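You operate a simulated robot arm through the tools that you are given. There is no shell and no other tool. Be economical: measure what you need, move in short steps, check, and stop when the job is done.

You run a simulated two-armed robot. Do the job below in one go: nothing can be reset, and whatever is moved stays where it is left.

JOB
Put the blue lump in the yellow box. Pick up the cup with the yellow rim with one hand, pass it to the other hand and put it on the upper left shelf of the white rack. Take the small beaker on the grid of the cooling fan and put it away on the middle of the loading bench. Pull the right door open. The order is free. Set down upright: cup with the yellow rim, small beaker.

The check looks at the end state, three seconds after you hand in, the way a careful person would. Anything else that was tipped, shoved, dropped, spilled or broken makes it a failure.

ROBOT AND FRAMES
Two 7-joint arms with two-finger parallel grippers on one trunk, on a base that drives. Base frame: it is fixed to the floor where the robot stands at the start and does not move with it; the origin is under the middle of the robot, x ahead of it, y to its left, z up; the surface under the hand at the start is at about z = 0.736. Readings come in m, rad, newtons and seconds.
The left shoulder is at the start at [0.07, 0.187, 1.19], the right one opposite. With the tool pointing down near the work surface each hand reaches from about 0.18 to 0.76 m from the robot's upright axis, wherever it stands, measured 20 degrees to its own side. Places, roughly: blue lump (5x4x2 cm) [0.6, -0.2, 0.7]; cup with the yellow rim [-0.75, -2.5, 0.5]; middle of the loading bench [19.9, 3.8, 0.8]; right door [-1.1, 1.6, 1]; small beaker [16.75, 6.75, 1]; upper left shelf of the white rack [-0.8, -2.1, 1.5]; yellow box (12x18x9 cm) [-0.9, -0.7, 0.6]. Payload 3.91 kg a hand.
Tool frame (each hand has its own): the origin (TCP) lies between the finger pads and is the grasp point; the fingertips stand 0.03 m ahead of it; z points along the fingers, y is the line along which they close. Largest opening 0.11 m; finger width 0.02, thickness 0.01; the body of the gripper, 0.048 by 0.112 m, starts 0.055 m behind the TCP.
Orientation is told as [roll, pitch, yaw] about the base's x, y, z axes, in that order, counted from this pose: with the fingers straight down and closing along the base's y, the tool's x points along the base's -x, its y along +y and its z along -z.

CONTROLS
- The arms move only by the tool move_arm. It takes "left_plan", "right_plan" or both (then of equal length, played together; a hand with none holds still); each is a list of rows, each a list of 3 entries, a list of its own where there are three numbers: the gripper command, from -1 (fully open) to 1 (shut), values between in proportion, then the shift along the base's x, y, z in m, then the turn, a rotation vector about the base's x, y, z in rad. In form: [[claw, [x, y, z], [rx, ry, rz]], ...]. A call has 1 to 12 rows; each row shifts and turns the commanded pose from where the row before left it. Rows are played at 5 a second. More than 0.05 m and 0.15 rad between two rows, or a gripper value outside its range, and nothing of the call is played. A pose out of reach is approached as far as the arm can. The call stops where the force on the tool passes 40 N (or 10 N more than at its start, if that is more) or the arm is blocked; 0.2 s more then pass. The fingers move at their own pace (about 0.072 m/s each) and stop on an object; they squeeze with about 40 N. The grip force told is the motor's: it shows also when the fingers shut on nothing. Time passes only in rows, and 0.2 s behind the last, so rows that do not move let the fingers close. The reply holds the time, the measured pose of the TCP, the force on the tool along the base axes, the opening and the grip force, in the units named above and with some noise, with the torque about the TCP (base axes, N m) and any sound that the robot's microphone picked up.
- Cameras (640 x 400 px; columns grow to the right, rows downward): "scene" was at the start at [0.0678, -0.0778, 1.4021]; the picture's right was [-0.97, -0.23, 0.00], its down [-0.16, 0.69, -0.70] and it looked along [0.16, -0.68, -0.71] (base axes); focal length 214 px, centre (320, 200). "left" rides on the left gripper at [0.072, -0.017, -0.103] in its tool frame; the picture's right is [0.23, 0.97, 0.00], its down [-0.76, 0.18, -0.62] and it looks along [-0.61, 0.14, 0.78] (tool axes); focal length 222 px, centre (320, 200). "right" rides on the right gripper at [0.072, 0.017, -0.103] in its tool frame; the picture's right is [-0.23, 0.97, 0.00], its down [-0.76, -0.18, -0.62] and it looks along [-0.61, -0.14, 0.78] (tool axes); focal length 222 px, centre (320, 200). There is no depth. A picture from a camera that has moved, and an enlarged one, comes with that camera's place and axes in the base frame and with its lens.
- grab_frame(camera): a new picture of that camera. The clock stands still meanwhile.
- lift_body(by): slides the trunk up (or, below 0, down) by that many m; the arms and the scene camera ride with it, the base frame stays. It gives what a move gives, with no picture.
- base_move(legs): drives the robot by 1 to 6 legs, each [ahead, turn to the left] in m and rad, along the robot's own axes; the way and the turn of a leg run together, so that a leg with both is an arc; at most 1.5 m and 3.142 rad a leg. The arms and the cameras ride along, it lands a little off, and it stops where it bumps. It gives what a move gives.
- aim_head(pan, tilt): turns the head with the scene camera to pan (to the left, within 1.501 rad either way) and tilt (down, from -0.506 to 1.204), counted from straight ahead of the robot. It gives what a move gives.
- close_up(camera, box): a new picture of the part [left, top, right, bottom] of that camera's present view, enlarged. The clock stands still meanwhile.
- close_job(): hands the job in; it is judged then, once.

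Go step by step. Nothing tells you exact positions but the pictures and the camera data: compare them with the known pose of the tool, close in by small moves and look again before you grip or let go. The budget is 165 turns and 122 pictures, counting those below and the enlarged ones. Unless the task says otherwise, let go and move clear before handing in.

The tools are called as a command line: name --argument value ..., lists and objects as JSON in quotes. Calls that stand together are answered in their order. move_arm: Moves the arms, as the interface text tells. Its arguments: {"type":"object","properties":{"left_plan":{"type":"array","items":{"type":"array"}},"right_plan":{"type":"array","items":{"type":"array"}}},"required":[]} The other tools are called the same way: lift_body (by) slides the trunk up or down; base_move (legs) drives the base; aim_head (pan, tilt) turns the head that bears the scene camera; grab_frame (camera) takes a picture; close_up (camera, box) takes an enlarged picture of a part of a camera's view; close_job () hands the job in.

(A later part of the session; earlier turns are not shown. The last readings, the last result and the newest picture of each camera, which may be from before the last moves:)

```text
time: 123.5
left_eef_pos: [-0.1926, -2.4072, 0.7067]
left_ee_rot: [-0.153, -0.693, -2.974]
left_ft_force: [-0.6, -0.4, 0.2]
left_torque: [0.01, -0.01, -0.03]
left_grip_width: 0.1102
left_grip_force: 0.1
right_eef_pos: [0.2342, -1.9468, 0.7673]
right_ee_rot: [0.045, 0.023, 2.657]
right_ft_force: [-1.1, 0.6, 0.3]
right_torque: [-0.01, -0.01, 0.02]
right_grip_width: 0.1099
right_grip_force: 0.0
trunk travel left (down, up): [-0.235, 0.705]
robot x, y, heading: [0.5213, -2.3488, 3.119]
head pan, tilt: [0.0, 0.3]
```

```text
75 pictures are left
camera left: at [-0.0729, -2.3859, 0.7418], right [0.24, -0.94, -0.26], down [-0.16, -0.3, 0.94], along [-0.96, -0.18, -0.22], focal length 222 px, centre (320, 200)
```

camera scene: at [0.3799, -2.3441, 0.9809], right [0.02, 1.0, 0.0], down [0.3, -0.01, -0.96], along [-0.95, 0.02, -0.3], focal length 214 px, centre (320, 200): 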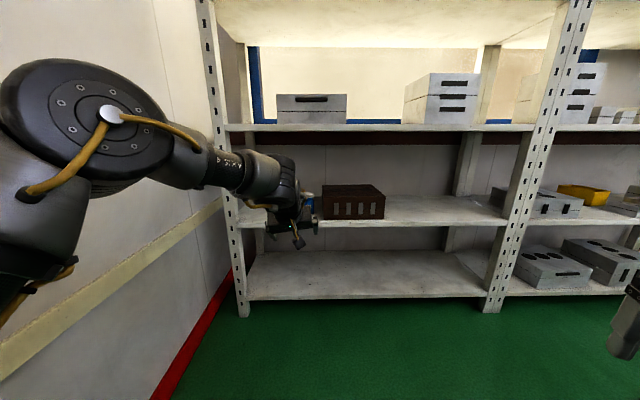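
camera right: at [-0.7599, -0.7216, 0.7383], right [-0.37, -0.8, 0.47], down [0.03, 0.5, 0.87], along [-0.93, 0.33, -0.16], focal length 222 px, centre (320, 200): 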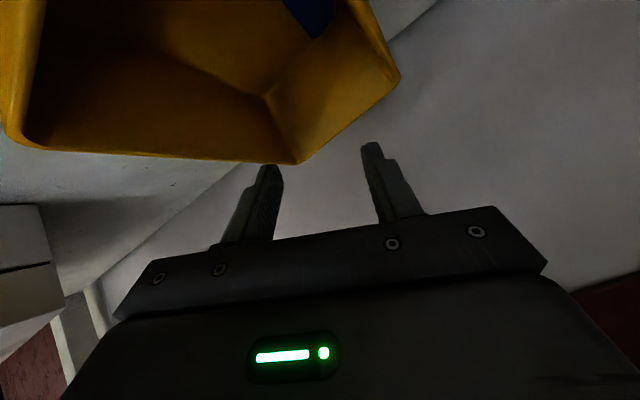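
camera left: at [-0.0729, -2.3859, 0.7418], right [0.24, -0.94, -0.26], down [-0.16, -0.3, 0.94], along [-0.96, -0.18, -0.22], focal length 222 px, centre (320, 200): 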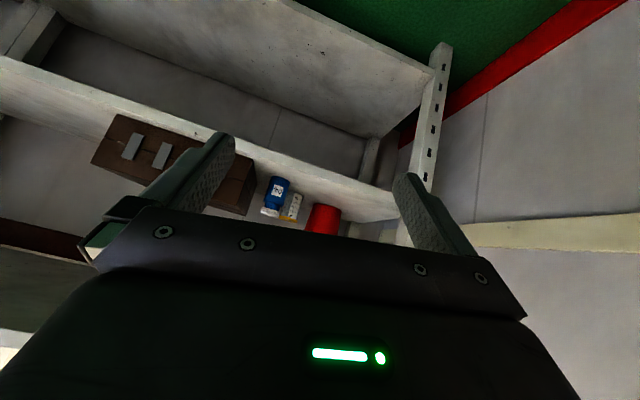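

Good view. I'll enlarge both for the cup and its surroundings.

close_up --camera "left" --box '[230, 150, 350, 250]'

close_up --camera "scene" --box '[230, 110, 400, 260]'

```text
4.00 times, centred on (290, 200) of left
camera zoom: at [-0.0729, -2.3859, 0.7418], right [0.24, -0.94, -0.26], down [-0.16, -0.3, 0.94], along [-0.96, -0.18, -0.22], focal length 888 px, centre (440, 200)
```

zoom: 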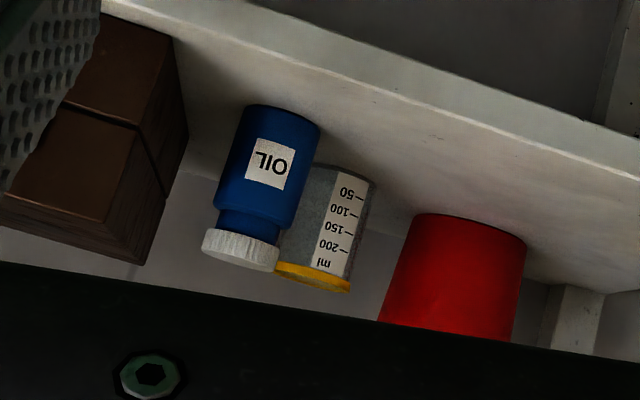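

```text
2.67 times, centred on (315, 185) of scene
camera zoom: at [0.3799, -2.3441, 0.9809], right [0.02, 1.0, 0.0], down [0.3, -0.01, -0.96], along [-0.95, 0.02, -0.3], focal length 572 px, centre (333, 240)
```

zoom: 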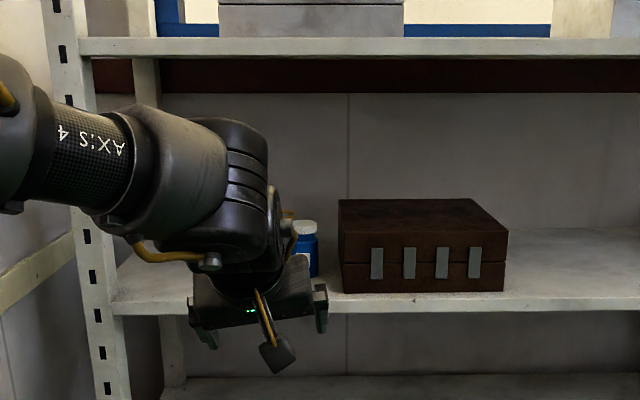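

Triangulated: shelf z≈0.573, cup centre (-0.836, -2.440), rim z 0.665, radius 0.035; bottle (-0.727, -2.378), top z 0.678; upper shelf's underside ≈0.985. There's height to spare, so I'll try less tilt to lift the hand camera over the bottle.

move_arm --left_plan '[[-0.7, [0.02, 0, 0], [0, -0.1, 0]], [-0.7, [0.02, 0, 0], [0, -0.1, 0]], [-0.7, [0, 0, 0], [0, 0, 0]]]'

close_up --camera "scene" --box '[150, 80, 350, 280]'

```text
time: 124.3
left_eef_pos: [-0.1527, -2.4074, 0.7064]
left_ee_rot: [-0.115, -0.493, -2.996]
left_ft_force: [0.2, -0.8, 0.8]
left_torque: [-0.03, -0.01, -0.03]
left_grip_width: 0.0934
left_grip_force: 0.0
right_eef_pos: [0.2338, -1.9476, 0.7663]
right_ee_rot: [0.046, 0.023, 2.659]
right_ft_force: [0.5, 0.6, 0.4]
right_torque: [-0.02, 0.02, -0.02]
right_grip_width: 0.1099
right_grip_force: 0.1
trunk travel left (down, up): [-0.235, 0.705]
robot x, y, heading: [0.5246, -2.3492, 3.114]
head pan, tilt: [0.0, 0.3]
```

```text
2.00 times, centred on (250, 180) of scene
camera zoom: at [0.3798, -2.344, 0.9809], right [0.02, 1.0, 0.0], down [0.3, -0.01, -0.96], along [-0.95, 0.02, -0.3], focal length 429 px, centre (460, 240)
```

zoom: 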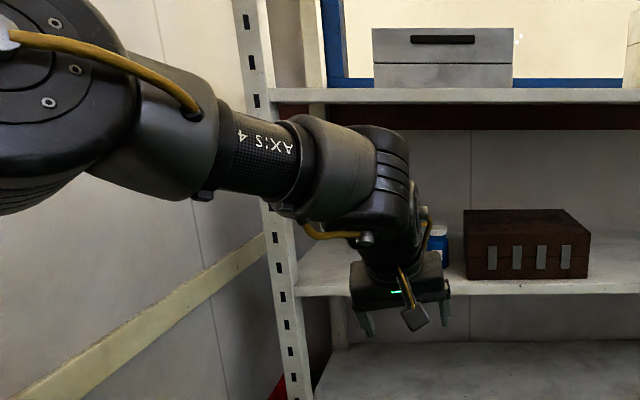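

The left elbow would sit too high at the shelf edge. The right arm's posture used for the box kept everything low, so I'll pick the cup with the right hand instead: tuck the left, and set up the right hand tilted and stretched.

move_arm --left_plan '[[-1, [0.04, 0, 0], [0, -0.12, 0]], [-1, [0.04, 0, 0], [0, -0.12, 0]], [-1, [0.04, 0, 0], [0, -0.12, 0]], [-1, [0.04, 0, 0], [0, -0.12, 0]], [-1, [0.04, 0, 0], [0, 0, 0]], [-1, [0.04, 0, 0.02], [0, 0, 0]], [-1, [0.04, 0, 0.03], [0, 0, 0]], [-1, [0.04, 0, 0.02], [0, 0, 0]], [-1, [0, 0, 0], [0, 0, 0]], [-1, [0, 0, 0], [0, 0, 0]], [-1, [0, 0, 0], [0, 0, 0]]]' --right_plan '[[-1, [-0.045, 0, 0], [0, 0, 0]], [-1, [-0.045, 0, 0], [0, 0, 0]], [-1, [-0.045, 0, 0], [0, 0, 0]], [-1, [-0.045, 0, 0], [0, 0, 0]], [-1, [-0.02, 0, 0], [0, 0, 0]], [-1, [0, 0, 0], [0, 0.14, 0]], [-1, [0, 0, 0], [0, 0.14, 0]], [-1, [0, 0, 0], [0, 0.14, 0]], [-1, [0, 0, 0], [0, 0.14, 0]], [-1, [0, 0, 0], [0, 0.14, 0]], [-1, [0, 0, 0], [0, 0, 0]]]'

move_arm --right_plan '[[-1, [-0.04, 0, 0], [0, 0, 0]], [-1, [-0.04, 0, 0], [0, 0, 0]], [-1, [-0.04, 0, 0], [0, 0, 0]], [-1, [-0.04, 0, 0], [0, 0, 0]], [-1, [-0.04, 0, 0], [0, 0, 0]], [-1, [0, 0, 0], [0, 0, 0]]]'

aim_head --pan -0.4 --tilt 0.25

grab_frame --camera "scene"

```text
time: 126.7
left_eef_pos: [0.1667, -2.4085, 0.776]
left_ee_rot: [-0.049, -0.018, -3.013]
left_ft_force: [0.2, 0.1, 0.3]
left_torque: [0.02, 0.0, 0.0]
left_grip_width: 0.1101
left_grip_force: 0.1
right_eef_pos: [0.0394, -1.9278, 0.7657]
right_ee_rot: [0.415, -0.588, 2.548]
right_ft_force: [-0.4, 0.4, 0.8]
right_torque: [0.03, -0.03, 0.01]
right_grip_width: 0.1098
right_grip_force: 0.0
right hand out of reach, approached as far as the arm can: row 10
trunk travel left (down, up): [-0.235, 0.705]
robot x, y, heading: [0.5252, -2.3473, 3.124]
head pan, tilt: [0.0, 0.3]
```

```text
time: 128.1
left_eef_pos: [0.1674, -2.4072, 0.7766]
left_ee_rot: [-0.049, -0.019, -3.012]
left_ft_force: [-1.5, -0.4, -1.1]
left_torque: [0.0, 0.01, 0.03]
left_grip_width: 0.1099
left_grip_force: 0.0
right_eef_pos: [-0.1615, -1.9283, 0.7643]
right_ee_rot: [0.413, -0.585, 2.55]
right_ft_force: [-0.2, 0.6, -0.8]
right_torque: [0.02, 0.03, 0.01]
right_grip_width: 0.11
right_grip_force: 0.1
trunk travel left (down, up): [-0.235, 0.705]
robot x, y, heading: [0.5241, -2.3499, 3.117]
head pan, tilt: [0.0, 0.3]
```

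```text
time: 129.0
left_eef_pos: [0.1663, -2.4086, 0.7755]
left_ee_rot: [-0.05, -0.018, -3.013]
left_ft_force: [0.5, 0.9, -0.3]
left_torque: [0.0, -0.01, -0.03]
left_grip_width: 0.11
left_grip_force: 0.0
right_eef_pos: [-0.1605, -1.9284, 0.7641]
right_ee_rot: [0.412, -0.586, 2.551]
right_ft_force: [0.0, -0.3, -0.7]
right_torque: [0.02, -0.01, 0.03]
right_grip_width: 0.1099
right_grip_force: 0.2
trunk travel left (down, up): [-0.235, 0.705]
robot x, y, heading: [0.526, -2.3461, 3.122]
head pan, tilt: [-0.4, 0.25]
```

```text
71 pictures are left
camera scene: at [0.388, -2.308, 0.9856], right [0.41, 0.91, 0.0], down [0.23, -0.1, -0.97], along [-0.88, 0.4, -0.25], focal length 214 px, centre (320, 200)
```

scene: 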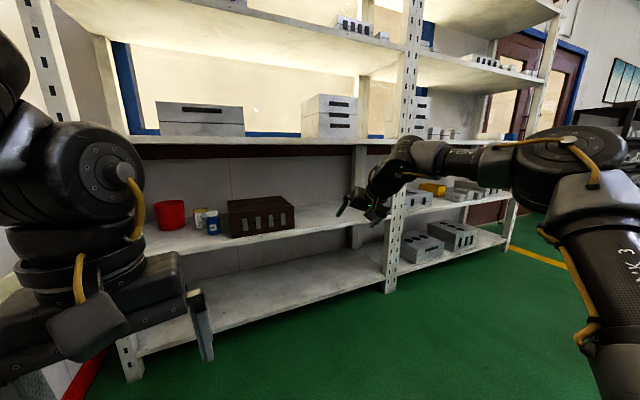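

The right arm is low enough everywhere (elbow and wrist tops about TCP+0.24). I'll roll the hand so the fingers close horizontally, and take a bit of tilt off.

move_arm --right_plan '[[-1, [0, 0, 0], [0.0875, 0.007, 0.1035]], [-1, [0, 0, 0], [0.0875, 0.007, 0.1035]], [-1, [0, 0, 0], [0.0875, 0.007, 0.1035]], [-1, [0, 0, 0], [0.0875, 0.007, 0.1035]], [-1, [0, 0, 0], [0, -0.085, 0]], [-1, [0, 0, 0], [0, -0.085, 0]], [-1, [0, 0, 0], [0, 0, 0]]]'

grab_frame --camera "scene"

```text
time: 130.6
left_eef_pos: [0.1666, -2.4083, 0.7741]
left_ee_rot: [-0.049, -0.019, -3.011]
left_ft_force: [-0.4, 0.0, -0.6]
left_torque: [-0.05, 0.01, 0.03]
left_grip_width: 0.1099
left_grip_force: 0.1
right_eef_pos: [-0.1601, -1.9266, 0.7659]
right_ee_rot: [0.016, -0.534, -3.073]
right_ft_force: [0.4, 0.2, -0.1]
right_torque: [0.02, -0.01, -0.01]
right_grip_width: 0.1099
right_grip_force: 0.0
trunk travel left (down, up): [-0.235, 0.705]
robot x, y, heading: [0.5243, -2.3457, 3.117]
head pan, tilt: [-0.4, 0.25]
```

```text
70 pictures are left
camera scene: at [0.3883, -2.308, 0.9857], right [0.41, 0.91, 0.0], down [0.23, -0.1, -0.97], along [-0.88, 0.4, -0.25], focal length 214 px, centre (320, 200)
```

scene: 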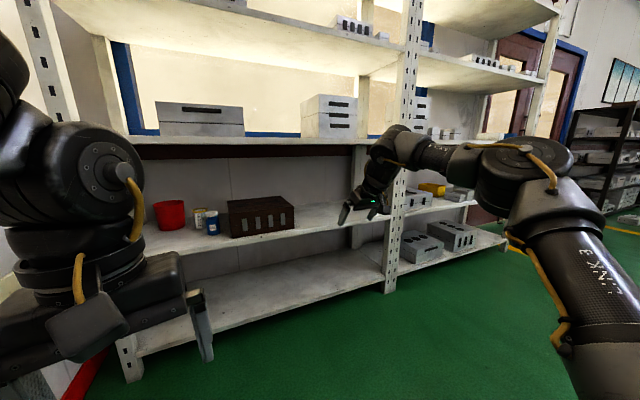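

The right hand is level now. Plan: approach along heading 3.75 rad, high (tilted ~45°) over the box and bottle, then lower and untilt onto the cup. First the base goes to the start of that line.

move_arm --right_plan '[[-0.73, [0, 0, 0], [0, 0.13, 0]], [-0.73, [0, 0, 0], [0, 0.13, 0]], [-0.73, [0, 0, 0], [0, 0, 0]]]'

base_move --legs '[[0, -1.02], [0.3, 0], [0, 1.654]]'

lift_body --by -0.04

aim_head --pan -0.5 --tilt 0.3

grab_frame --camera "scene"

grab_frame --camera "right"

```text
time: 131.4
left_eef_pos: [0.1671, -2.4092, 0.7763]
left_ee_rot: [-0.05, -0.016, -3.012]
left_ft_force: [0.6, 0.4, 1.0]
left_torque: [-0.05, 0.0, 0.03]
left_grip_width: 0.1101
left_grip_force: 0.1
right_eef_pos: [-0.1611, -1.9277, 0.7665]
right_ee_rot: [-0.007, -0.794, -3.061]
right_ft_force: [0.6, -0.2, 1.2]
right_torque: [-0.04, -0.02, 0.0]
right_grip_width: 0.0952
right_grip_force: 0.0
trunk travel left (down, up): [-0.235, 0.705]
robot x, y, heading: [0.5233, -2.3477, 3.118]
head pan, tilt: [-0.4, 0.25]
```

```text
time: 140.0
left_eef_pos: [0.1214, -2.346, 0.7756]
left_ee_rot: [-0.049, -0.017, -2.398]
left_ft_force: [0.0, -0.3, -1.5]
left_torque: [0.01, -0.03, 0.02]
left_grip_width: 0.1101
left_grip_force: 0.0
right_eef_pos: [-0.4234, -2.1418, 0.7659]
right_ee_rot: [-0.008, -0.792, -2.445]
right_ft_force: [-0.4, 0.8, 0.3]
right_torque: [-0.03, 0.01, -0.01]
right_grip_width: 0.0955
right_grip_force: 0.2
trunk travel left (down, up): [-0.235, 0.705]
robot x, y, heading: [0.3783, -2.0947, -2.554]
head pan, tilt: [-0.4, 0.25]
```

```text
time: 140.9
left_eef_pos: [0.1221, -2.3447, 0.7362]
left_ee_rot: [-0.049, -0.019, -2.397]
left_ft_force: [0.3, -0.2, -0.2]
left_torque: [-0.03, 0.02, 0.03]
left_grip_width: 0.1102
left_grip_force: 0.0
right_eef_pos: [-0.424, -2.1411, 0.7257]
right_ee_rot: [-0.009, -0.793, -2.447]
right_ft_force: [0.0, -0.7, 0.3]
right_torque: [0.02, 0.01, -0.01]
right_grip_width: 0.095
right_grip_force: 0.0
trunk travel left (down, up): [-0.195, 0.745]
robot x, y, heading: [0.3797, -2.0887, -2.55]
head pan, tilt: [-0.4, 0.25]
```

```text
time: 141.5
left_eef_pos: [0.122, -2.3458, 0.7345]
left_ee_rot: [-0.048, -0.019, -2.399]
left_ft_force: [-0.2, 0.6, -0.9]
left_torque: [0.01, 0.01, -0.01]
left_grip_width: 0.1097
left_grip_force: 0.1
right_eef_pos: [-0.4233, -2.1413, 0.7251]
right_ee_rot: [-0.008, -0.793, -2.445]
right_ft_force: [0.3, 0.3, 0.2]
right_torque: [-0.01, 0.01, 0.03]
right_grip_width: 0.0953
right_grip_force: 0.1
trunk travel left (down, up): [-0.195, 0.745]
robot x, y, heading: [0.3786, -2.0933, -2.548]
head pan, tilt: [-0.499, 0.3]
```

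```text
69 pictures are left
camera scene: at [0.2436, -2.1264, 0.941], right [-0.09, 1.0, 0.0], down [0.29, 0.03, -0.96], along [-0.95, -0.09, -0.3], focal length 214 px, centre (320, 200)
```

scene: 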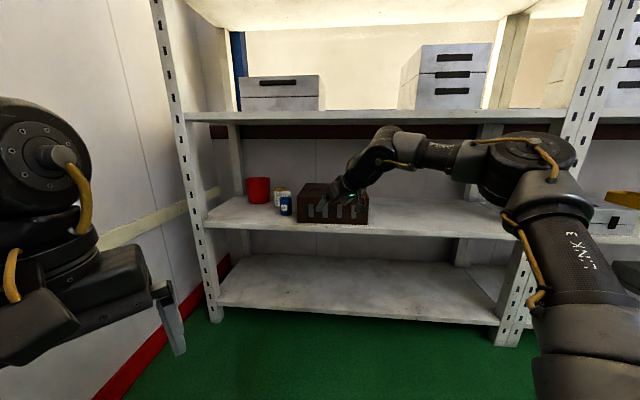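

```text
68 pictures are left
camera right: at [-0.3174, -2.0753, 0.7465], right [0.5, -0.85, 0.16], down [-0.18, 0.07, 0.98], along [-0.85, -0.52, -0.12], focal length 222 px, centre (320, 200)
```

right: 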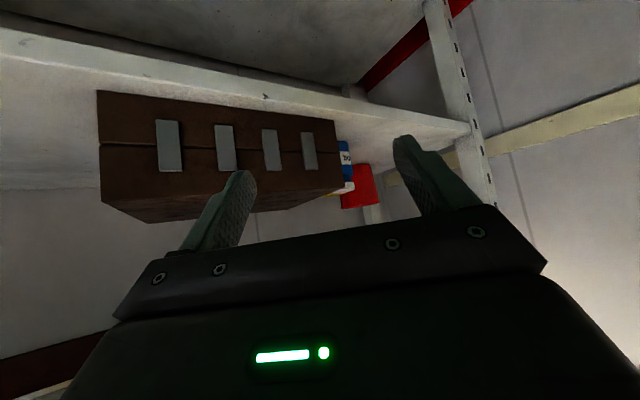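

The line is right to within about 1.5 cm. I'll correct that with the arm, then drive in to about 6 cm short of the cup, staying high.

move_arm --right_plan '[[-0.73, [0.008, -0.013, 0], [0, 0, 0]], [-0.73, [0, 0, 0], [0, 0, 0]]]'

base_move --legs '[[0.27, 0]]'

grab_frame --camera "right"

grab_frame --camera "scene"

```text
time: 142.1
left_eef_pos: [0.1224, -2.3456, 0.736]
left_ee_rot: [-0.048, -0.017, -2.398]
left_ft_force: [0.2, 0.7, 0.3]
left_torque: [0.0, -0.01, -0.01]
left_grip_width: 0.1101
left_grip_force: 0.0
right_eef_pos: [-0.4154, -2.1546, 0.7264]
right_ee_rot: [-0.01, -0.794, -2.445]
right_ft_force: [-1.3, -0.5, 0.5]
right_torque: [0.02, 0.01, -0.01]
right_grip_width: 0.0951
right_grip_force: 0.0
trunk travel left (down, up): [-0.195, 0.745]
robot x, y, heading: [0.3803, -2.0906, -2.547]
head pan, tilt: [-0.499, 0.3]
```

```text
time: 144.1
left_eef_pos: [-0.1015, -2.4982, 0.736]
left_ee_rot: [-0.05, -0.018, -2.395]
left_ft_force: [-0.6, 0.2, -0.3]
left_torque: [0.0, -0.05, -0.02]
left_grip_width: 0.11
left_grip_force: 0.0
right_eef_pos: [-0.6395, -2.3093, 0.7257]
right_ee_rot: [-0.007, -0.791, -2.44]
right_ft_force: [0.1, 0.6, -0.6]
right_torque: [-0.01, -0.01, -0.02]
right_grip_width: 0.0954
right_grip_force: 0.0
trunk travel left (down, up): [-0.195, 0.745]
robot x, y, heading: [0.1566, -2.2415, -2.549]
head pan, tilt: [-0.499, 0.3]
```

```text
67 pictures are left
camera right: at [-0.5334, -2.2428, 0.7462], right [0.5, -0.85, 0.16], down [-0.18, 0.07, 0.98], along [-0.85, -0.52, -0.12], focal length 222 px, centre (320, 200)
```

right: 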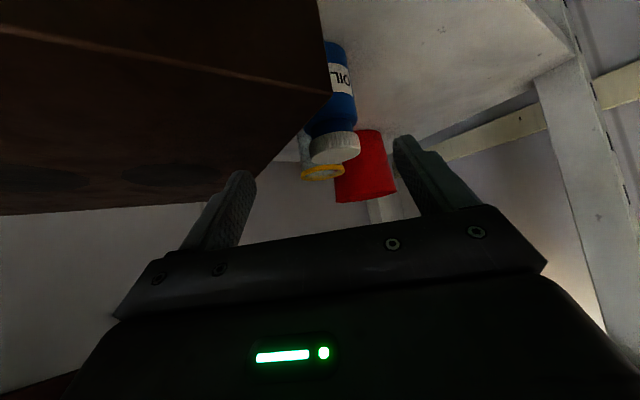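

```text
66 pictures are left
camera scene: at [0.0196, -2.2779, 0.9408], right [-0.1, 1.0, 0.0], down [0.29, 0.03, -0.96], along [-0.95, -0.09, -0.3], focal length 214 px, centre (320, 200)
```

scene: 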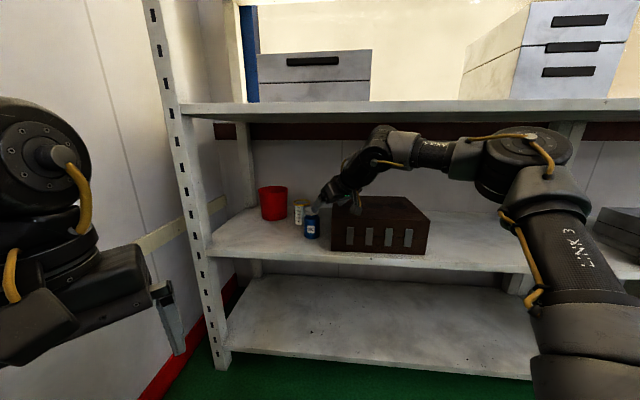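

The measurement agrees with the earlier one (cup ≈(-0.837, -2.441), rim ≈0.66) and the heading points right at it. I'll drive 17.5 cm further.

base_move --legs '[[0.175, 0]]'

grab_frame --camera "right"

grab_frame --camera "scene"

```text
time: 145.5
left_eef_pos: [-0.2488, -2.5971, 0.7354]
left_ee_rot: [-0.048, -0.018, -2.391]
left_ft_force: [-0.5, 0.0, -0.1]
left_torque: [0.0, -0.01, -0.01]
left_grip_width: 0.11
left_grip_force: 0.1
right_eef_pos: [-0.7848, -2.41, 0.726]
right_ee_rot: [-0.008, -0.791, -2.438]
right_ft_force: [-0.7, -0.1, 0.6]
right_torque: [0.0, 0.01, 0.06]
right_grip_width: 0.0951
right_grip_force: 0.0
trunk travel left (down, up): [-0.195, 0.745]
robot x, y, heading: [0.0081, -2.3382, -2.541]
head pan, tilt: [-0.499, 0.3]
```

```text
65 pictures are left
camera right: at [-0.6802, -2.3438, 0.7461], right [0.5, -0.85, 0.16], down [-0.18, 0.07, 0.98], along [-0.84, -0.52, -0.12], focal length 222 px, centre (320, 200)
```

right: 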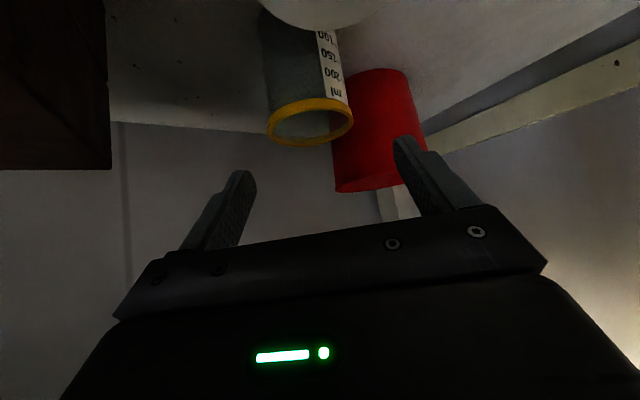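

```text
64 pictures are left
camera scene: at [-0.1271, -2.3777, 0.9408], right [-0.1, 1.0, 0.0], down [0.3, 0.03, -0.95], along [-0.95, -0.09, -0.3], focal length 214 px, centre (320, 200)
```

scene: 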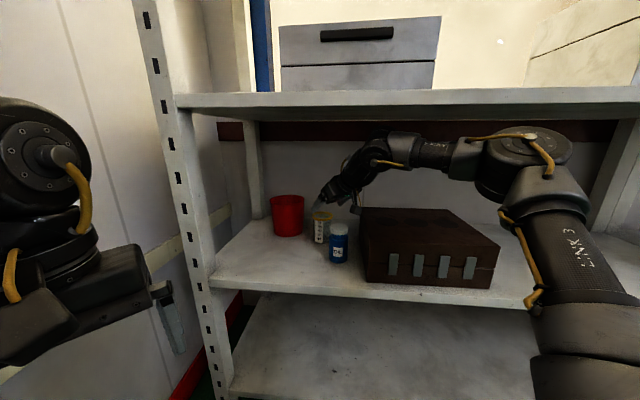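

The cup is about 5 cm ahead, between the fingers' line. I'll lower the trunk 4 cm, then take off tilt, then close the remaining distance.

lift_body --by -0.04

move_arm --right_plan '[[-0.73, [0, 0, 0], [0.084, -0.099, 0]], [-0.73, [0, 0, 0], [0.084, -0.099, 0]], [-0.73, [0, 0, 0], [0, 0, 0]]]'

grab_frame --camera "right"

```text
time: 146.4
left_eef_pos: [-0.2478, -2.5973, 0.6967]
left_ee_rot: [-0.049, -0.02, -2.391]
left_ft_force: [0.5, -1.0, 0.2]
left_torque: [0.04, 0.0, 0.02]
left_grip_width: 0.1101
left_grip_force: 0.0
right_eef_pos: [-0.7853, -2.4095, 0.6866]
right_ee_rot: [-0.009, -0.793, -2.437]
right_ft_force: [0.0, -0.1, -0.1]
right_torque: [0.01, -0.03, 0.02]
right_grip_width: 0.0951
right_grip_force: 0.1
trunk travel left (down, up): [-0.155, 0.785]
robot x, y, heading: [0.0092, -2.3436, -2.543]
head pan, tilt: [-0.499, 0.3]
```

```text
time: 147.2
left_eef_pos: [-0.2467, -2.5973, 0.6958]
left_ee_rot: [-0.05, -0.02, -2.389]
left_ft_force: [-0.3, 0.1, 0.1]
left_torque: [0.02, -0.01, -0.02]
left_grip_width: 0.1099
left_grip_force: 0.2
right_eef_pos: [-0.7848, -2.4091, 0.687]
right_ee_rot: [-0.007, -0.532, -2.437]
right_ft_force: [0.4, -0.5, -1.0]
right_torque: [0.01, -0.01, -0.01]
right_grip_width: 0.0952
right_grip_force: 0.0
trunk travel left (down, up): [-0.155, 0.785]
robot x, y, heading: [0.0125, -2.3411, -2.549]
head pan, tilt: [-0.499, 0.3]
```

```text
63 pictures are left
camera right: at [-0.6866, -2.3495, 0.7385], right [0.48, -0.87, 0.11], down [-0.37, -0.09, 0.93], along [-0.8, -0.48, -0.36], focal length 222 px, centre (320, 200)
```

right: 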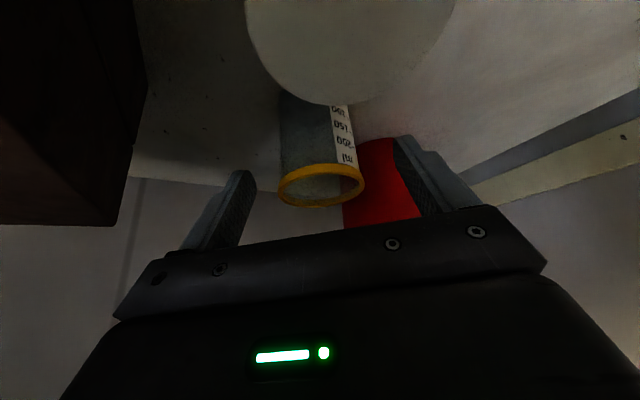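

The cup is centred, 6 cm ahead. I'll move forward with the arm and lower to just below the rim.

move_arm --right_plan '[[-0.73, [-0.017, -0.011, 0], [0, 0, 0]], [-0.73, [-0.017, -0.011, 0], [0, 0, 0]], [-0.73, [-0.016, -0.011, 0], [0, 0, 0]], [-0.73, [0, 0, -0.015], [0, 0, 0]], [-0.73, [0, 0, -0.01], [0, 0, 0]], [-0.73, [0, 0, 0], [0, 0, 0]]]'

grab_frame --camera "right"

close_up --camera "scene" --box '[240, 90, 440, 300]'

```text
time: 148.6
left_eef_pos: [-0.2469, -2.5985, 0.6958]
left_ee_rot: [-0.049, -0.017, -2.391]
left_ft_force: [0.1, -0.3, -0.9]
left_torque: [-0.02, -0.03, 0.03]
left_grip_width: 0.1101
left_grip_force: 0.0
right_eef_pos: [-0.8036, -2.4141, 0.6467]
right_ee_rot: [-0.008, -0.534, -2.438]
right_ft_force: [0.0, -0.1, -0.1]
right_torque: [-0.03, 0.02, 0.0]
right_grip_width: 0.0954
right_grip_force: 0.1
right hand out of reach, approached as far as the arm can: row 1, 2, 3
trunk travel left (down, up): [-0.155, 0.785]
robot x, y, heading: [0.0119, -2.3453, -2.543]
head pan, tilt: [-0.499, 0.3]
```

```text
62 pictures are left
camera right: at [-0.7044, -2.3533, 0.6971], right [0.48, -0.87, 0.11], down [-0.37, -0.09, 0.93], along [-0.8, -0.48, -0.36], focal length 222 px, centre (320, 200)
```

right: 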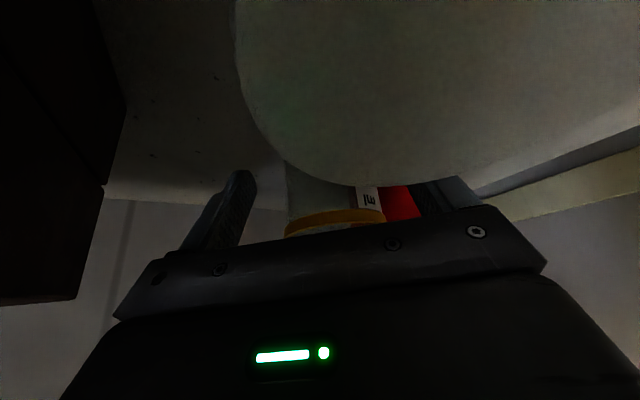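

```text
1.90 times, centred on (340, 195) of scene
camera zoom: at [-0.1266, -2.3775, 0.9009], right [-0.1, 1.0, 0.0], down [0.29, 0.03, -0.96], along [-0.95, -0.09, -0.3], focal length 408 px, centre (282, 210)
```

zoom: 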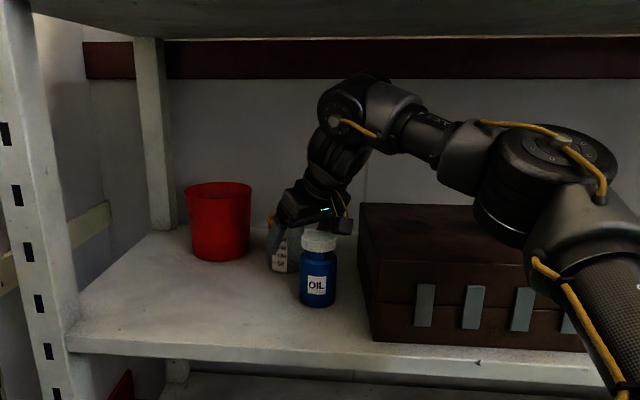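

The arm hit its reach limit; I'll raise 1.2 cm with the trunk for clearance over the cap and drive the last 4 cm.

lift_body --by 0.013

base_move --legs '[[0.042, 0]]'

grab_frame --camera "right"

close_up --camera "scene" --box '[240, 150, 400, 290]'

```text
time: 149.2
left_eef_pos: [-0.248, -2.5979, 0.7089]
left_ee_rot: [-0.049, -0.017, -2.39]
left_ft_force: [0.6, 0.0, 0.0]
left_torque: [-0.02, 0.0, -0.02]
left_grip_width: 0.11
left_grip_force: 0.0
right_eef_pos: [-0.8036, -2.4138, 0.6579]
right_ee_rot: [-0.008, -0.533, -2.438]
right_ft_force: [0.0, 0.8, 0.0]
right_torque: [-0.01, -0.02, 0.02]
right_grip_width: 0.0952
right_grip_force: 0.2
trunk travel left (down, up): [-0.168, 0.772]
robot x, y, heading: [0.0095, -2.3464, -2.542]
head pan, tilt: [-0.499, 0.3]
```

```text
time: 150.1
left_eef_pos: [-0.283, -2.6212, 0.7086]
left_ee_rot: [-0.048, -0.017, -2.39]
left_ft_force: [-0.3, 1.0, 0.1]
left_torque: [0.0, -0.04, -0.01]
left_grip_width: 0.1101
left_grip_force: 0.1
right_eef_pos: [-0.838, -2.4383, 0.6581]
right_ee_rot: [-0.01, -0.533, -2.439]
right_ft_force: [0.1, -0.5, -0.2]
right_torque: [0.03, -0.02, 0.01]
right_grip_width: 0.0953
right_grip_force: 0.0
trunk travel left (down, up): [-0.168, 0.772]
robot x, y, heading: [-0.0256, -2.3668, -2.547]
head pan, tilt: [-0.499, 0.3]
```

```text
60 pictures are left
camera right: at [-0.7398, -2.3773, 0.7096], right [0.48, -0.87, 0.11], down [-0.37, -0.09, 0.92], along [-0.8, -0.48, -0.36], focal length 222 px, centre (320, 200)
```

right: 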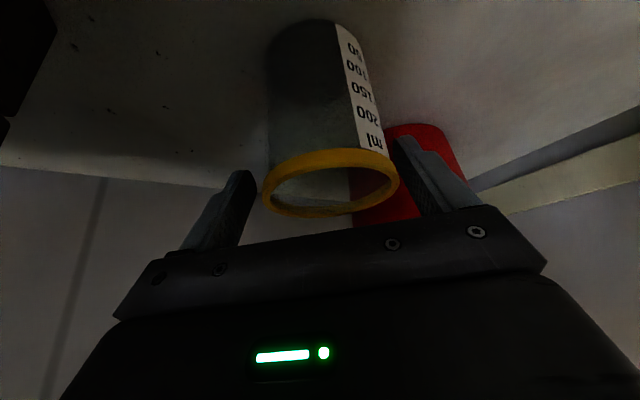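

```text
2.86 times, centred on (320, 220) of scene
camera zoom: at [-0.1621, -2.4015, 0.9138], right [-0.1, 1.0, 0.0], down [0.3, 0.03, -0.95], along [-0.95, -0.09, -0.3], focal length 613 px, centre (320, 143)
```

zoom: 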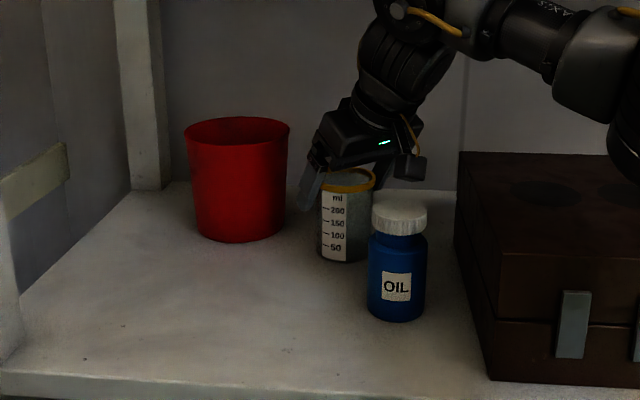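

The rim is between the fingers, but by apparent size the cup centre is about 1 cm behind my TCP. I'll back up 1.6 cm so the pads meet the middle, then close gently.

base_move --legs '[[-0.016, 0]]'

move_arm --right_plan '[[-0.4, [0, 0, 0], [0, 0, 0]], [-0.3, [0, 0, 0], [0, 0, 0]], [-0.3, [0, 0, 0], [0, 0, 0]]]'

grab_frame --camera "right"

```text
time: 150.8
left_eef_pos: [-0.2687, -2.612, 0.7081]
left_ee_rot: [-0.051, -0.019, -2.391]
left_ft_force: [-0.6, -0.5, -0.5]
left_torque: [-0.03, 0.0, -0.01]
left_grip_width: 0.1101
left_grip_force: 0.0
right_eef_pos: [-0.8237, -2.4276, 0.6598]
right_ee_rot: [-0.008, -0.533, -2.438]
right_ft_force: [-0.2, 0.4, 0.4]
right_torque: [0.03, -0.01, 0.0]
right_grip_width: 0.095
right_grip_force: 0.1
trunk travel left (down, up): [-0.168, 0.772]
robot x, y, heading: [-0.0135, -2.3512, -2.546]
head pan, tilt: [-0.499, 0.3]
```

```text
time: 151.6
left_eef_pos: [-0.2687, -2.6128, 0.7086]
left_ee_rot: [-0.048, -0.017, -2.393]
left_ft_force: [0.6, 0.0, -0.2]
left_torque: [0.03, 0.02, 0.01]
left_grip_width: 0.11
left_grip_force: 0.1
right_eef_pos: [-0.8251, -2.428, 0.6586]
right_ee_rot: [-0.008, -0.532, -2.437]
right_ft_force: [-0.1, 0.1, 0.8]
right_torque: [0.02, 0.0, 0.04]
right_grip_width: 0.0715
right_grip_force: 0.0
trunk travel left (down, up): [-0.168, 0.772]
robot x, y, heading: [-0.0142, -2.3585, -2.547]
head pan, tilt: [-0.499, 0.3]
```

```text
58 pictures are left
camera right: at [-0.7265, -2.3678, 0.7101], right [0.48, -0.87, 0.11], down [-0.37, -0.09, 0.93], along [-0.8, -0.48, -0.36], focal length 222 px, centre (320, 200)
```

right: 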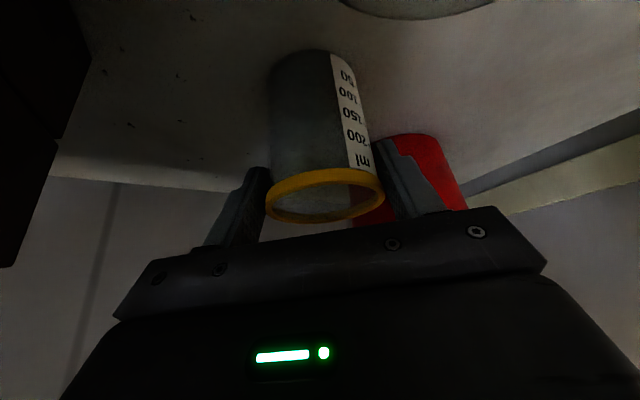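

The fingers flank the cup symmetrically. I'll close.

move_arm --right_plan '[[0, [0, 0, 0], [0, 0, 0]], [1, [0, 0, 0], [0, 0, 0]], [1, [0, 0, 0], [0, 0, 0]]]'

grab_frame --camera "right"

```text
time: 152.4
left_eef_pos: [-0.2696, -2.6119, 0.7087]
left_ee_rot: [-0.049, -0.018, -2.392]
left_ft_force: [0.3, 0.3, 0.4]
left_torque: [-0.02, 0.0, 0.02]
left_grip_width: 0.1101
left_grip_force: 0.0
right_eef_pos: [-0.8265, -2.4281, 0.6593]
right_ee_rot: [-0.008, -0.533, -2.438]
right_ft_force: [0.5, 0.0, 0.6]
right_torque: [0.02, 0.01, -0.01]
right_grip_width: 0.069
right_grip_force: 39.9
trunk travel left (down, up): [-0.168, 0.772]
robot x, y, heading: [-0.015, -2.3575, -2.544]
head pan, tilt: [-0.499, 0.3]
```

```text
57 pictures are left
camera right: at [-0.7264, -2.3678, 0.7102], right [0.48, -0.87, 0.11], down [-0.37, -0.09, 0.93], along [-0.8, -0.48, -0.36], focal length 222 px, centre (320, 200)
```

right: 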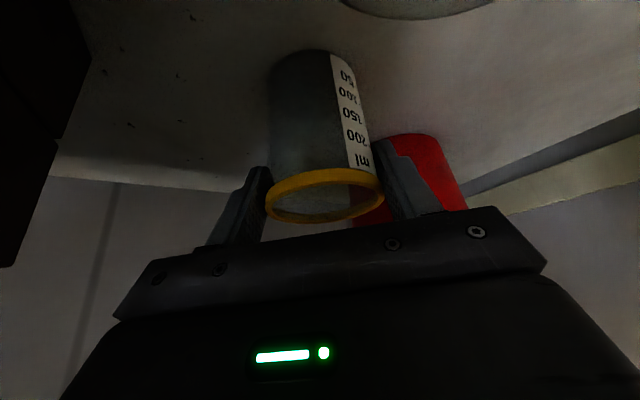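

The cup is held. There isn't height to lift it over the bottle, so I'll lift it 2 cm, shift it sideways (to the robot's left) past the bottle, then back out.

lift_body --by 0.02

move_arm --right_plan '[[1, [0.016, -0.024, 0], [0, 0, 0]], [1, [0.016, -0.024, 0], [0, 0, 0]], [1, [0.016, -0.024, 0], [0, 0, 0]], [1, [0, 0, 0], [0, 0, 0]]]'

grab_frame --camera "scene"

```text
time: 153.1
left_eef_pos: [-0.2697, -2.6131, 0.7296]
left_ee_rot: [-0.049, -0.017, -2.392]
left_ft_force: [0.7, -0.5, 0.4]
left_torque: [-0.02, -0.04, 0.03]
left_grip_width: 0.1099
left_grip_force: 0.0
right_eef_pos: [-0.8249, -2.4279, 0.6774]
right_ee_rot: [-0.009, -0.532, -2.439]
right_ft_force: [0.5, 0.5, 1.0]
right_torque: [0.0, 0.0, 0.03]
right_grip_width: 0.0693
right_grip_force: 40.1
trunk travel left (down, up): [-0.188, 0.752]
robot x, y, heading: [-0.0108, -2.3581, -2.549]
head pan, tilt: [-0.499, 0.3]
```

```text
time: 154.1
left_eef_pos: [-0.2697, -2.6125, 0.7269]
left_ee_rot: [-0.049, -0.016, -2.392]
left_ft_force: [0.3, -0.9, -1.0]
left_torque: [-0.01, 0.03, 0.0]
left_grip_width: 0.1103
left_grip_force: 0.1
right_eef_pos: [-0.7678, -2.4855, 0.6718]
right_ee_rot: [-0.007, -0.536, -2.439]
right_ft_force: [-0.2, 0.8, -0.1]
right_torque: [-0.01, 0.02, -0.01]
right_grip_width: 0.069
right_grip_force: 40.0
right hand out of reach, approached as far as the arm can: row 2, 3
trunk travel left (down, up): [-0.188, 0.752]
robot x, y, heading: [-0.0171, -2.3515, -2.55]
head pan, tilt: [-0.499, 0.3]
```

```text
56 pictures are left
camera scene: at [-0.1487, -2.3924, 0.9339], right [-0.1, 1.0, 0.0], down [0.29, 0.03, -0.96], along [-0.95, -0.09, -0.3], focal length 214 px, centre (320, 200)
```

scene: 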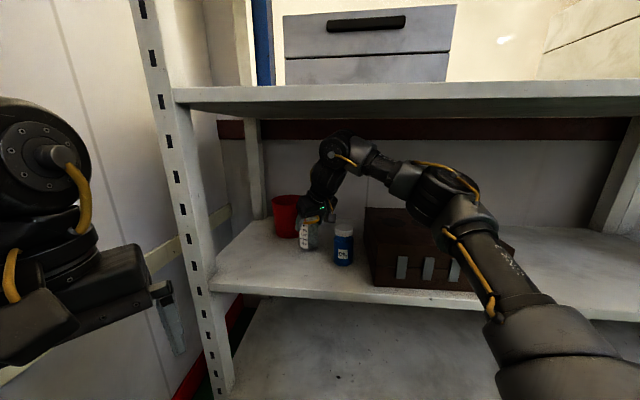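

The cup is beside the bottle, but backing straight out would nearly graze it. I'll turn the base left 0.06 rad for more clearance, then back out.

base_move --legs '[[0, 0.06]]'

close_up --camera "scene" --box '[220, 100, 520, 300]'

```text
time: 154.9
left_eef_pos: [-0.2522, -2.6282, 0.7289]
left_ee_rot: [-0.049, -0.016, -2.333]
left_ft_force: [0.6, 0.1, -0.4]
left_torque: [0.01, -0.03, 0.0]
left_grip_width: 0.1101
left_grip_force: 0.0
right_eef_pos: [-0.7593, -2.531, 0.6721]
right_ee_rot: [-0.008, -0.535, -2.376]
right_ft_force: [0.5, -0.4, 0.5]
right_torque: [0.01, 0.0, -0.02]
right_grip_width: 0.0691
right_grip_force: 39.4
trunk travel left (down, up): [-0.188, 0.752]
robot x, y, heading: [-0.017, -2.3574, -2.484]
head pan, tilt: [-0.499, 0.3]
```

```text
2.00 times, centred on (370, 200) of scene
camera zoom: at [-0.1462, -2.401, 0.9338], right [-0.16, 0.99, 0.0], down [0.29, 0.05, -0.96], along [-0.94, -0.15, -0.3], focal length 429 px, centre (220, 200)
```

zoom: 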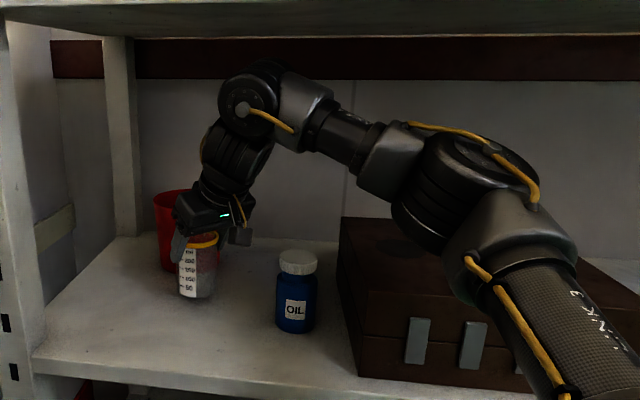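

The cup is upright and well clear. I'll back out.

base_move --legs '[[-0.3, 0]]'

grab_frame --camera "scene"

```text
time: 157.0
left_eef_pos: [-0.0181, -2.4451, 0.7289]
left_ee_rot: [-0.049, -0.02, -2.333]
left_ft_force: [0.3, 0.3, 0.2]
left_torque: [-0.03, 0.02, 0.02]
left_grip_width: 0.1103
left_grip_force: 0.0
right_eef_pos: [-0.5226, -2.3477, 0.672]
right_ee_rot: [-0.006, -0.535, -2.378]
right_ft_force: [0.9, -0.7, 0.4]
right_torque: [0.01, -0.02, 0.01]
right_grip_width: 0.069
right_grip_force: 40.2
trunk travel left (down, up): [-0.188, 0.752]
robot x, y, heading: [0.2239, -2.1763, -2.486]
head pan, tilt: [-0.499, 0.3]
```

```text
54 pictures are left
camera scene: at [0.0899, -2.2186, 0.934], right [-0.15, 0.99, 0.0], down [0.29, 0.05, -0.96], along [-0.94, -0.15, -0.3], focal length 214 px, centre (320, 200)
```

scene: 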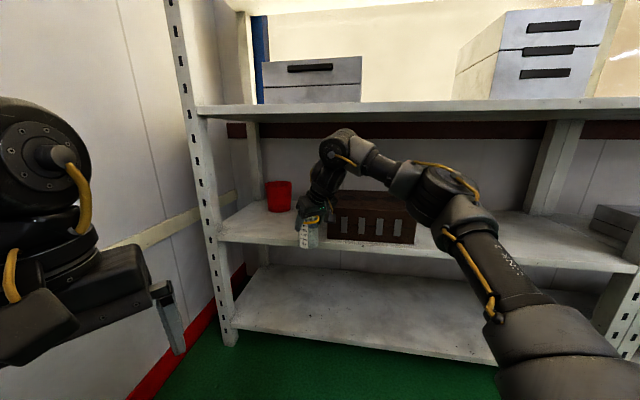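

The cup is out. I'll back off further and bring it inward in front of the chest for the hand-over.

base_move --legs '[[-0.2, 0]]'

move_arm --right_plan '[[1, [0.02, -0.026, 0], [0, 0, 0]], [1, [0.02, -0.026, 0], [0, 0, 0]], [1, [0.02, -0.026, 0], [0, 0, 0]], [1, [0.02, -0.026, 0], [0, 0, 0]], [1, [0.02, -0.026, 0], [0, 0, 0]], [1, [0, 0, 0], [0, 0, 0]]]'

aim_head --pan -0.1 --tilt 0.5

grab_frame --camera "scene"

```text
time: 158.6
left_eef_pos: [0.1398, -2.3226, 0.7294]
left_ee_rot: [-0.048, -0.019, -2.338]
left_ft_force: [-0.6, -0.1, 0.2]
left_torque: [0.0, 0.02, 0.01]
left_grip_width: 0.1102
left_grip_force: 0.1
right_eef_pos: [-0.3645, -2.224, 0.6709]
right_ee_rot: [-0.006, -0.536, -2.381]
right_ft_force: [0.8, -0.5, 0.1]
right_torque: [0.0, -0.02, 0.01]
right_grip_width: 0.0688
right_grip_force: 40.0
trunk travel left (down, up): [-0.188, 0.752]
robot x, y, heading: [0.3829, -2.0559, -2.49]
head pan, tilt: [-0.499, 0.3]
```

```text
time: 160.0
left_eef_pos: [0.1405, -2.3244, 0.7278]
left_ee_rot: [-0.049, -0.019, -2.337]
left_ft_force: [0.5, 0.4, -0.4]
left_torque: [0.02, -0.01, 0.01]
left_grip_width: 0.11
left_grip_force: 0.0
right_eef_pos: [-0.26, -2.2475, 0.644]
right_ee_rot: [-0.004, -0.538, -2.381]
right_ft_force: [0.8, -0.7, 0.2]
right_torque: [0.01, 0.01, 0.02]
right_grip_width: 0.0689
right_grip_force: 40.3
right hand out of reach, approached as far as the arm can: row 1, 2, 3, 4, 5
trunk travel left (down, up): [-0.188, 0.752]
robot x, y, heading: [0.3842, -2.0546, -2.494]
head pan, tilt: [-0.499, 0.3]
```

```text
time: 160.8
left_eef_pos: [0.1402, -2.3238, 0.7286]
left_ee_rot: [-0.048, -0.017, -2.337]
left_ft_force: [-0.1, 0.1, 0.7]
left_torque: [0.0, 0.01, 0.01]
left_grip_width: 0.1099
left_grip_force: 0.0
right_eef_pos: [-0.2598, -2.2486, 0.6453]
right_ee_rot: [-0.004, -0.538, -2.382]
right_ft_force: [-0.2, 0.4, -0.2]
right_torque: [-0.01, 0.01, 0.0]
right_grip_width: 0.069
right_grip_force: 40.2
trunk travel left (down, up): [-0.188, 0.752]
robot x, y, heading: [0.3814, -2.0586, -2.496]
head pan, tilt: [-0.099, 0.499]
```

```text
53 pictures are left
camera scene: at [0.2629, -2.1305, 0.9156], right [-0.52, 0.85, 0.0], down [0.41, 0.25, -0.88], along [-0.75, -0.46, -0.48], focal length 214 px, centre (320, 200)
```

scene: 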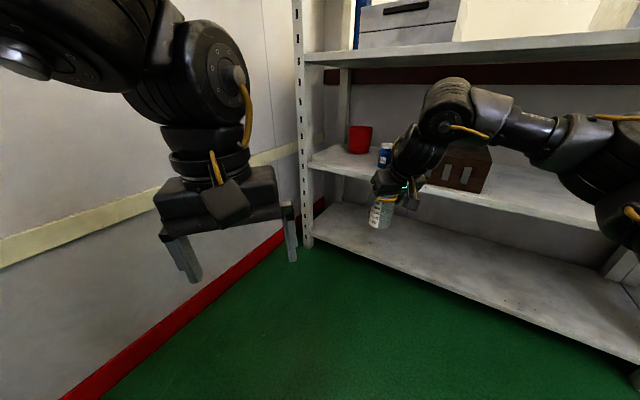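

I'll yaw the right hand left (the cup stays upright) so its body leans to the right, and bring it inward and up a bit. The left can then take the cup's lower part from the left side.

move_arm --right_plan '[[1, [0.012, -0.005, 0.01], [0, 0, 0.14]], [1, [0.012, -0.005, 0.01], [0, 0, 0.14]], [1, [0.012, -0.005, 0.01], [0, 0, 0.14]], [1, [0.012, -0.005, 0.01], [0, 0, 0.14]], [1, [0.012, -0.005, 0.01], [0, 0, 0.14]], [1, [0.012, -0.005, 0.01], [0, 0, 0.14]], [1, [0.012, -0.005, 0.01], [0, 0, 0.14]], [1, [0.012, -0.005, 0.01], [0, 0, 0.14]], [1, [0, 0, 0], [0, 0, 0]]]'

grab_frame --camera "scene"

```text
time: 162.8
left_eef_pos: [0.1395, -2.3227, 0.7286]
left_ee_rot: [-0.048, -0.016, -2.338]
left_ft_force: [0.4, 0.4, -0.7]
left_torque: [-0.01, 0.01, -0.01]
left_grip_width: 0.1102
left_grip_force: 0.1
right_eef_pos: [-0.1634, -2.2703, 0.7185]
right_ee_rot: [-0.008, -0.536, -1.26]
right_ft_force: [-0.4, 0.5, -0.6]
right_torque: [0.03, -0.01, 0.01]
right_grip_width: 0.0694
right_grip_force: 39.9
right hand out of reach, approached as far as the arm can: row 7, 8
trunk travel left (down, up): [-0.188, 0.752]
robot x, y, heading: [0.3823, -2.0532, -2.492]
head pan, tilt: [-0.099, 0.499]
```

```text
52 pictures are left
camera scene: at [0.263, -2.1306, 0.9155], right [-0.52, 0.85, 0.0], down [0.41, 0.25, -0.88], along [-0.75, -0.46, -0.48], focal length 214 px, centre (320, 200)
```

scene: 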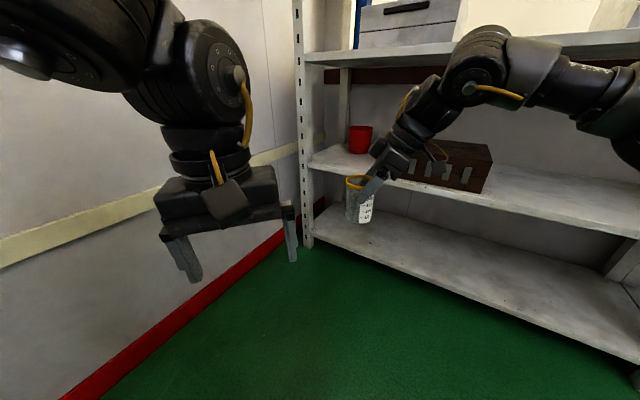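

The cup is in front with its left side free. I'll turn the left hand to point to the robot's right and tilt it toward horizontal.

move_arm --left_plan '[[-1, [0, 0, 0], [0, 0, -0.14]], [-1, [0, 0, 0], [0, 0, -0.14]], [-1, [0, 0, 0], [0, 0, -0.14]], [-1, [0, 0, 0], [0, 0, -0.14]], [-1, [0, 0, 0], [0, 0, -0.14]], [-1, [0, 0, 0], [0, 0, -0.14]], [-1, [0, 0, 0], [0, 0, -0.14]], [-1, [0, 0, 0], [0, 0, -0.14]], [-1, [0, 0, 0], [0, 0, -0.14]], [-1, [0, 0, 0], [0, 0, -0.14]], [-1, [0, 0, 0], [0, 0, 0]]]'

move_arm --left_plan '[[-1, [-0.018, 0.0135, 0.014], [0.079, 0.1155, 0]], [-1, [-0.018, 0.0135, 0.014], [0.079, 0.1155, 0]], [-1, [-0.018, 0.0135, 0.014], [0.079, 0.1155, 0]], [-1, [-0.018, 0.0135, 0.014], [0.079, 0.1155, 0]], [-1, [-0.018, 0.0135, 0.014], [0.079, 0.1155, 0]], [-1, [-0.018, 0.0135, 0.014], [0.079, 0.1155, 0]], [-1, [-0.018, 0.0135, 0.014], [0.079, 0.1155, 0]], [-1, [-0.018, 0.0135, 0.014], [0.079, 0.1155, 0]], [-1, [0, 0, 0], [0, 0, 0]]]'

grab_frame --camera "scene"

```text
time: 165.2
left_eef_pos: [0.0385, -2.1731, 0.761]
left_ee_rot: [-0.062, -0.059, 2.548]
left_ft_force: [-0.2, 0.7, 0.4]
left_torque: [0.0, 0.0, -0.03]
left_grip_width: 0.1102
left_grip_force: 0.1
left hand out of reach, approached as far as the arm can: row 4, 5, 6, 7, 8, 9, 10
right_eef_pos: [-0.1626, -2.2697, 0.7179]
right_ee_rot: [-0.007, -0.535, -1.262]
right_ft_force: [-0.9, -0.1, 0.4]
right_torque: [-0.01, -0.03, 0.0]
right_grip_width: 0.069
right_grip_force: 39.8
trunk travel left (down, up): [-0.188, 0.752]
robot x, y, heading: [0.3797, -2.0546, -2.49]
head pan, tilt: [-0.099, 0.499]
```

```text
time: 166.8
left_eef_pos: [-0.0949, -2.0889, 0.8879]
left_ee_rot: [-0.114, -0.978, 2.616]
left_ft_force: [7.0, 1.7, -9.9]
left_torque: [0.49, -0.44, 0.22]
left_grip_width: 0.1075
left_grip_force: 0.1
left hand out of reach, approached as far as the arm can: row 1, 2, 3, 4, 5, 6, 7
right_eef_pos: [-0.1663, -2.2691, 0.7225]
right_ee_rot: [-0.011, -0.547, -1.271]
right_ft_force: [0.7, -0.3, -0.4]
right_torque: [0.01, 0.07, -0.02]
right_grip_width: 0.0689
right_grip_force: 39.9
trunk travel left (down, up): [-0.188, 0.752]
robot x, y, heading: [0.3807, -2.0528, -2.495]
head pan, tilt: [-0.099, 0.499]
stopped in row 7 (left hand): the force on the tool passed its limit at 60 N (the readings are from after the stop); the commanded pose is now the measured one
```

```text
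51 pictures are left
camera scene: at [0.263, -2.1305, 0.9155], right [-0.52, 0.85, 0.0], down [0.41, 0.25, -0.88], along [-0.75, -0.46, -0.48], focal length 214 px, centre (320, 200)
```

scene: 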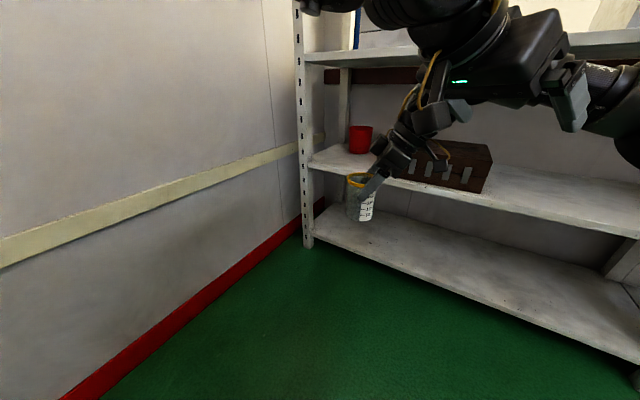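

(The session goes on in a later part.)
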